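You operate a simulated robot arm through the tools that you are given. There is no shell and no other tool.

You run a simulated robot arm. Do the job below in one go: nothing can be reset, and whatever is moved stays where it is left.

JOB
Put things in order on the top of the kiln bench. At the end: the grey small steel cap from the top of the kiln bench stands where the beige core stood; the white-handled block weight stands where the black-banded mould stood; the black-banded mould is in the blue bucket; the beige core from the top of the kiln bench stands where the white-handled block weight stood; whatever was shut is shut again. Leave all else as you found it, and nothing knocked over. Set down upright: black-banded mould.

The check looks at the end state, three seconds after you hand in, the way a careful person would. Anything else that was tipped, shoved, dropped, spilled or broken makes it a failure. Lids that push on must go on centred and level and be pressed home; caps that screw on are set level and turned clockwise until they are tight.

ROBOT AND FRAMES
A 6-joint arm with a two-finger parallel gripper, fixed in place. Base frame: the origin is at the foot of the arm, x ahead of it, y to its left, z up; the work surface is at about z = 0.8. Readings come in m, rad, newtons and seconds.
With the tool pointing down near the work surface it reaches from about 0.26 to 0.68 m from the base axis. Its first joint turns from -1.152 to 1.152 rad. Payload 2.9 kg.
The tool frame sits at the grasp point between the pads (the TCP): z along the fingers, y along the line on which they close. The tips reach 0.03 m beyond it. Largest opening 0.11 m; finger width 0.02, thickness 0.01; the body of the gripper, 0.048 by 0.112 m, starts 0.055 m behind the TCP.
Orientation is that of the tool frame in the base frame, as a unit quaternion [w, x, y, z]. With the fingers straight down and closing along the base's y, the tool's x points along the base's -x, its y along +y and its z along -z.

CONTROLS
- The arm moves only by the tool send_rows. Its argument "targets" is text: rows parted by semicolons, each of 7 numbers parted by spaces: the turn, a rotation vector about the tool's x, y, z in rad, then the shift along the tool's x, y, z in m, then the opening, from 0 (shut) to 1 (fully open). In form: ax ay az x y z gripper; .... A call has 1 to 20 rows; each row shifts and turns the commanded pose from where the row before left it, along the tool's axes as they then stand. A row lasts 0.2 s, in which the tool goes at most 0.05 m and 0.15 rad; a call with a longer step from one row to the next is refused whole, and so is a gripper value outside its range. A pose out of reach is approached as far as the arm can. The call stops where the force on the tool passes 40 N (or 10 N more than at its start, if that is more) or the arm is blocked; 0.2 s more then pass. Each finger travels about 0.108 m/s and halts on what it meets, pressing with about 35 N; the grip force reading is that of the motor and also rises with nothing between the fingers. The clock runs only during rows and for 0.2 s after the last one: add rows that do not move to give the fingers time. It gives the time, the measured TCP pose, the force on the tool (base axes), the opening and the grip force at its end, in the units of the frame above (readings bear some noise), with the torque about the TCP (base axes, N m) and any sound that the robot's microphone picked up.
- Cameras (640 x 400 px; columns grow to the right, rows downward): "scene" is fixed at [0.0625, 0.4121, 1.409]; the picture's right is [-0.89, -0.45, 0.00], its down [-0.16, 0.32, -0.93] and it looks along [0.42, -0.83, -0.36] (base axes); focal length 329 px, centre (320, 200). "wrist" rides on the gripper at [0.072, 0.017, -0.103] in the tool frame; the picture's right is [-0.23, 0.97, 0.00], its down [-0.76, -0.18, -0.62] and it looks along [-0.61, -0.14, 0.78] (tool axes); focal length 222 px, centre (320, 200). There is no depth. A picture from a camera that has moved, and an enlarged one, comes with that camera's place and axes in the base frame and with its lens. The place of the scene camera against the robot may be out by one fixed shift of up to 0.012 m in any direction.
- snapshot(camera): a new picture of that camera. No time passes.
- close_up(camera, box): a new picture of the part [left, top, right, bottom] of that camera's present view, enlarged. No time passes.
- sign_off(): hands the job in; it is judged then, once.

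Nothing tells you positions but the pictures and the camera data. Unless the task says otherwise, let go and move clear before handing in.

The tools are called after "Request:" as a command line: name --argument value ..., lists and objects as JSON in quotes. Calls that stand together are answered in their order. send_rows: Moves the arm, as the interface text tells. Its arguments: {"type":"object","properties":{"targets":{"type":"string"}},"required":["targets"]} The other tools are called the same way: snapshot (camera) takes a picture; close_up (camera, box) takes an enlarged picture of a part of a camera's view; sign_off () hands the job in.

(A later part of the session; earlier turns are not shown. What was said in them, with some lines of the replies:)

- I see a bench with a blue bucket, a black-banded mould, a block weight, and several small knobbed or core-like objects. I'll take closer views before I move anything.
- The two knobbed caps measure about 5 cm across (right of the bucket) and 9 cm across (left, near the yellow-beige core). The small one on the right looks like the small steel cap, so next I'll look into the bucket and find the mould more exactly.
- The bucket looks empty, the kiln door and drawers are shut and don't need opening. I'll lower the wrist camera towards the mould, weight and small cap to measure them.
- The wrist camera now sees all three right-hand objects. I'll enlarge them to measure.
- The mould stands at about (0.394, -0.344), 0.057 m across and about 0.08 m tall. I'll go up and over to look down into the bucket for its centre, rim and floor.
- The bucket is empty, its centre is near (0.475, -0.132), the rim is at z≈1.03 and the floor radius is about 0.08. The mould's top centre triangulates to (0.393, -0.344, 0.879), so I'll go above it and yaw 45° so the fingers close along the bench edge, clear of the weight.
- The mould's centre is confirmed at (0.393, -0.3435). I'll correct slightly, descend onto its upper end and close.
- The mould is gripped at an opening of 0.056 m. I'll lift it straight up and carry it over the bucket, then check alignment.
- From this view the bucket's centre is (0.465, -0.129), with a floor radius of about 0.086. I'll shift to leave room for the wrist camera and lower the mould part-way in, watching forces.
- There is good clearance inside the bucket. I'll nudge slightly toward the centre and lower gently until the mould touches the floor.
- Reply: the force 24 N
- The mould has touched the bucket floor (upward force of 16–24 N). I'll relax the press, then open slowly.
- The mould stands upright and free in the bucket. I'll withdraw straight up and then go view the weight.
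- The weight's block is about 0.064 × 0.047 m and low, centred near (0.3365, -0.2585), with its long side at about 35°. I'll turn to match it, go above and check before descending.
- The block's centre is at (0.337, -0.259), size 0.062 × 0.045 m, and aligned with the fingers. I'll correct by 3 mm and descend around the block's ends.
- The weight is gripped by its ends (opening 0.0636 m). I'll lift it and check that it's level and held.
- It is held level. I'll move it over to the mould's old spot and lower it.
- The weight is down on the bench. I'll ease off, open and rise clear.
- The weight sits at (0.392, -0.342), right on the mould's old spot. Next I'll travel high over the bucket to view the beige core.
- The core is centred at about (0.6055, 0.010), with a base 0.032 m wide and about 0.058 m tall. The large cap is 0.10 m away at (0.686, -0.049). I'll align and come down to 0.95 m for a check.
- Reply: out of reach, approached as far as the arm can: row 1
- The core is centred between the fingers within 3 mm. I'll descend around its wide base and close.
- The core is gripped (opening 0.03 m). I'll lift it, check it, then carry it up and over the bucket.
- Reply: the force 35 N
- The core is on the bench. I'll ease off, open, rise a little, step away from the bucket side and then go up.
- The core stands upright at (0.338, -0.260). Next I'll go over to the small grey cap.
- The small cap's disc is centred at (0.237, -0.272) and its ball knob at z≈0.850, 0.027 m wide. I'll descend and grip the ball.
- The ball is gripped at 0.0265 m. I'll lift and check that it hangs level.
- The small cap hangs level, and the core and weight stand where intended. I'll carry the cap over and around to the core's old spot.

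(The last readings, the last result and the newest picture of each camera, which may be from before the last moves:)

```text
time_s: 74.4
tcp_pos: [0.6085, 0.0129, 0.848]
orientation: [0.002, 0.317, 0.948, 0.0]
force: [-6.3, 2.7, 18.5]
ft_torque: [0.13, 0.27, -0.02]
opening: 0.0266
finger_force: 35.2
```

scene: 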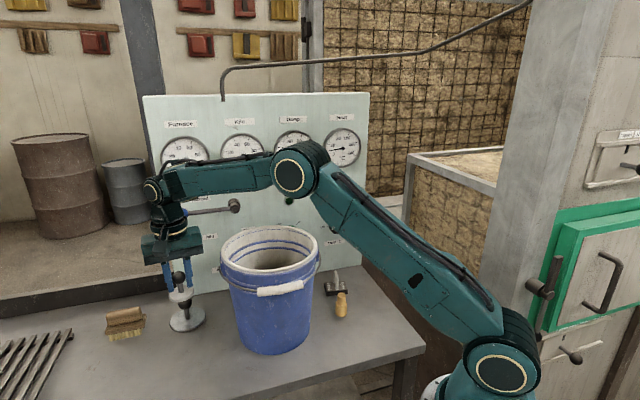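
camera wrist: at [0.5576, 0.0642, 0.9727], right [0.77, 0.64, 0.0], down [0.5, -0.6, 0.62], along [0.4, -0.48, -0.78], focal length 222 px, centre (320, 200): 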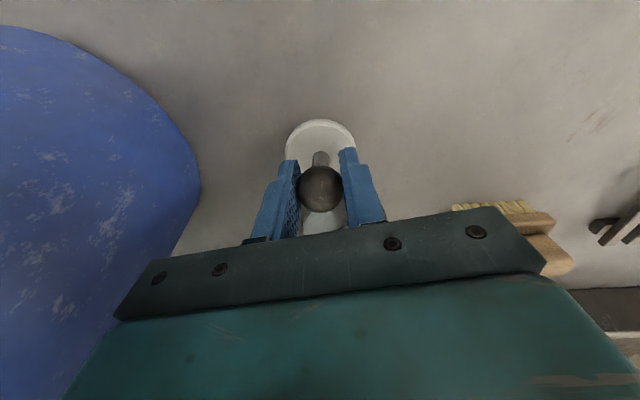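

The cap has touched the bench. I'll ease off, open slowly and rise.

Request:
send_rows --targets "0 0 0 0 0 -0.0012 0.15; 0 0 0 0 0 0 0.25; 0 0 0 0 0 0 0.35; 0 0 0 0 0 0 0.5; 0 0 0 0 0 0 0.55; 0 0 0 0 0 0 0.55; 0 0 0 0 0 -0.02 0.55; 0 0 0 0 0 -0.03 0.55; 0 0 0 0 0 -0.04 0.55; 0 0 0 0 0 -0.04 0.55; 0 0 0 0 0 0 0.55"

Request:
snapshot --camera "wrist"

Request:
close_up --camera "wrist" --box '[260, 50, 380, 190]'

Request:
snapshot --camera "scene"

```text
time_s: 76.8
tcp_pos: [0.6073, 0.0118, 0.9771]
orientation: [0.0, 0.318, 0.948, 0.0]
force: [-0.4, -0.6, -0.1]
ft_torque: [0.02, -0.02, -0.01]
opening: 0.0605
finger_force: 0.1
```

```text
taken
camera wrist: at [0.5612, 0.0688, 1.0796], right [0.77, 0.64, 0.0], down [0.5, -0.6, 0.62], along [0.4, -0.48, -0.78], focal length 222 px, centre (320, 200)
```

wrist: 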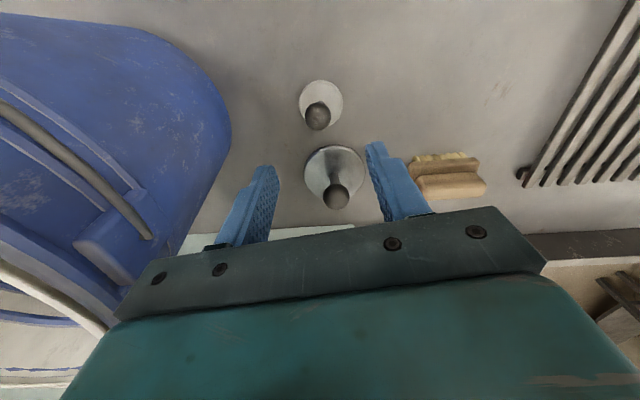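

```text
2.86 times, centred on (320, 120) of wrist
camera zoom: at [0.5612, 0.0688, 1.0796], right [0.77, 0.64, 0.0], down [0.5, -0.6, 0.62], along [0.4, -0.48, -0.78], focal length 635 px, centre (320, 429)
```

zoom: 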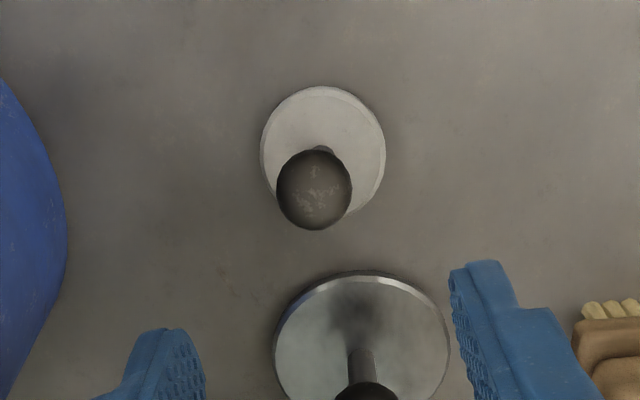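

```text
taken
```

scene: 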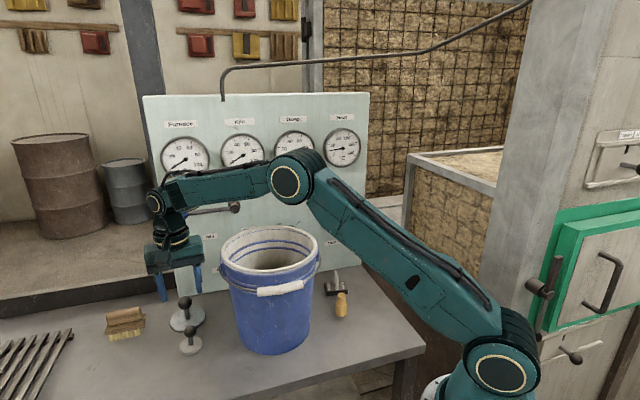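

Request:
close_up --camera "scene" --box '[80, 270, 260, 380]'

Request:
close_up --camera "scene" --box '[200, 210, 350, 370]'

```text
3.56 times, centred on (170, 325) of scene
camera zoom: at [0.0624, 0.4121, 1.409], right [-0.89, -0.45, 0.0], down [-0.16, 0.32, -0.93], along [0.42, -0.83, -0.36], focal length 1169 px, centre (853, -244)
```

zoom: 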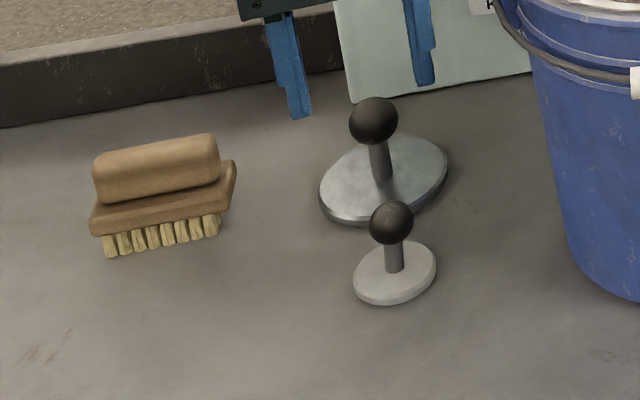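

```text
2.50 times, centred on (275, 290) of scene
camera zoom: at [0.0624, 0.4121, 1.409], right [-0.89, -0.45, 0.0], down [-0.16, 0.32, -0.93], along [0.42, -0.83, -0.36], focal length 822 px, centre (432, -25)
```

zoom: 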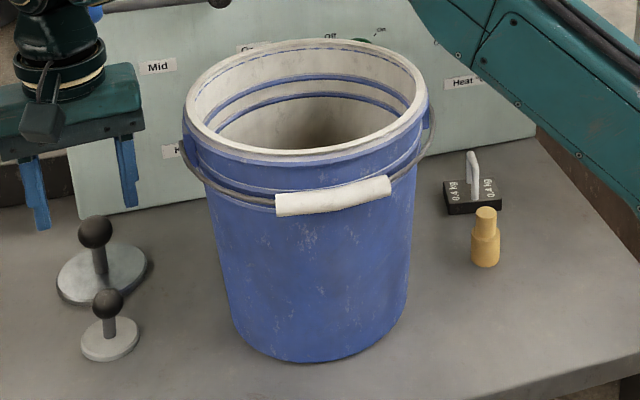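

The small cap stands upright within about 4 mm of the core's old spot, and nothing else was disturbed. I'll retreat up and back, and take a last look into the bucket and over the bench.

Request:
send_rows --targets "0 0 0 0.0252 -0.0103 -0.0375 0.55; 0 0 0 0.0252 -0.0103 -0.0375 0.55; 0 0 0 0.0252 -0.0103 -0.0375 0.55; 0 0 0 0.0252 -0.0103 -0.0375 0.55; 0 0 0 0.03 -0.02 -0.03 0.55; 0 0 0 0.03 -0.02 -0.03 0.55; 0 0 0 0 -0.04 -0.01 0.55; 0 0 0 0 -0.04 -0.01 0.55; 0 0 0 0 0 0 0.55"

Request:
snapshot --camera "wrist"

Request:
snapshot --camera "scene"

```text
time_s: 78.8
tcp_pos: [0.3831, -0.0229, 1.2066]
orientation: [0.0, 0.317, 0.948, 0.0]
force: [0.5, -0.5, -0.2]
ft_torque: [0.05, 0.0, 0.01]
opening: 0.0604
finger_force: 0.0
```

```text
taken
camera wrist: at [0.3368, 0.0334, 1.31], right [0.77, 0.64, 0.0], down [0.5, -0.6, 0.62], along [0.4, -0.48, -0.78], focal length 222 px, centre (320, 200)
```

wrist: 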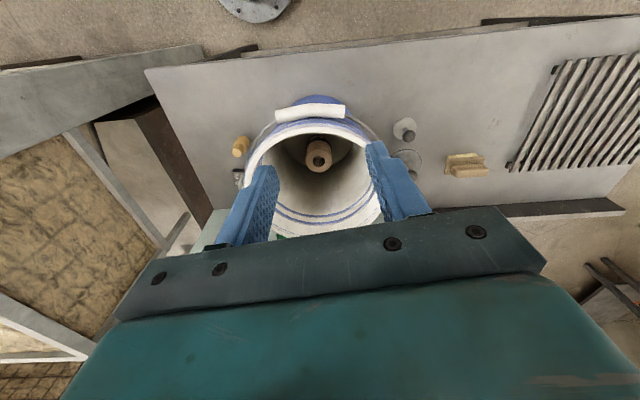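

```text
taken
```

scene: 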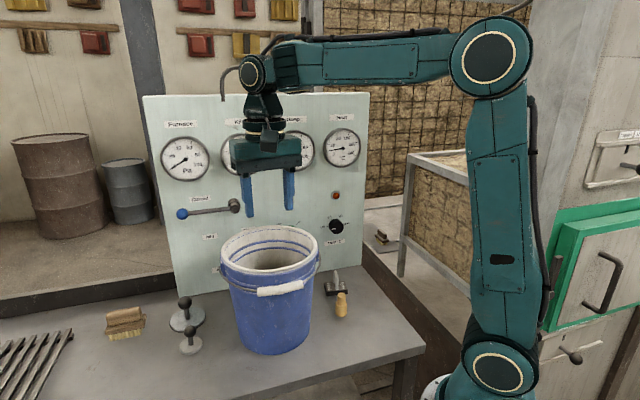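

The mould stands upright in the bucket, and the weight, core and small cap stand on their new spots. The kiln door and drawers are still shut and the arm is clear, so I'm handing in.

Request:
sign_off

```text
The job is handed in.
```

The job is handed in; I haven't seen the check's verdict. Everything is where you asked, as far as the last pictures show:

| Object | Where it ended up | Placement |
|---|---|---|
| Black-banded mould | In the blue bucket | Standing upright on the floor of the bucket |
| White-handled block weight | Where the mould stood | Within about 2 mm |
| Beige core | Where the weight stood | Within about 2 mm |
| Grey small steel cap | Where the core stood | About 5 mm off |

- **Choice of objects:** I took the smaller of the two knobbed caps (about 5 cm across) as the small steel cap, and the yellow-beige stepped plug as the core.
- **Left alone:** I opened nothing. The kiln door and drawers stayed shut, and the bucket, large cap and brush look untouched. Nothing was tipped or dropped.
- **Arm:** The gripper had let go and was clear of the bench before I handed in.
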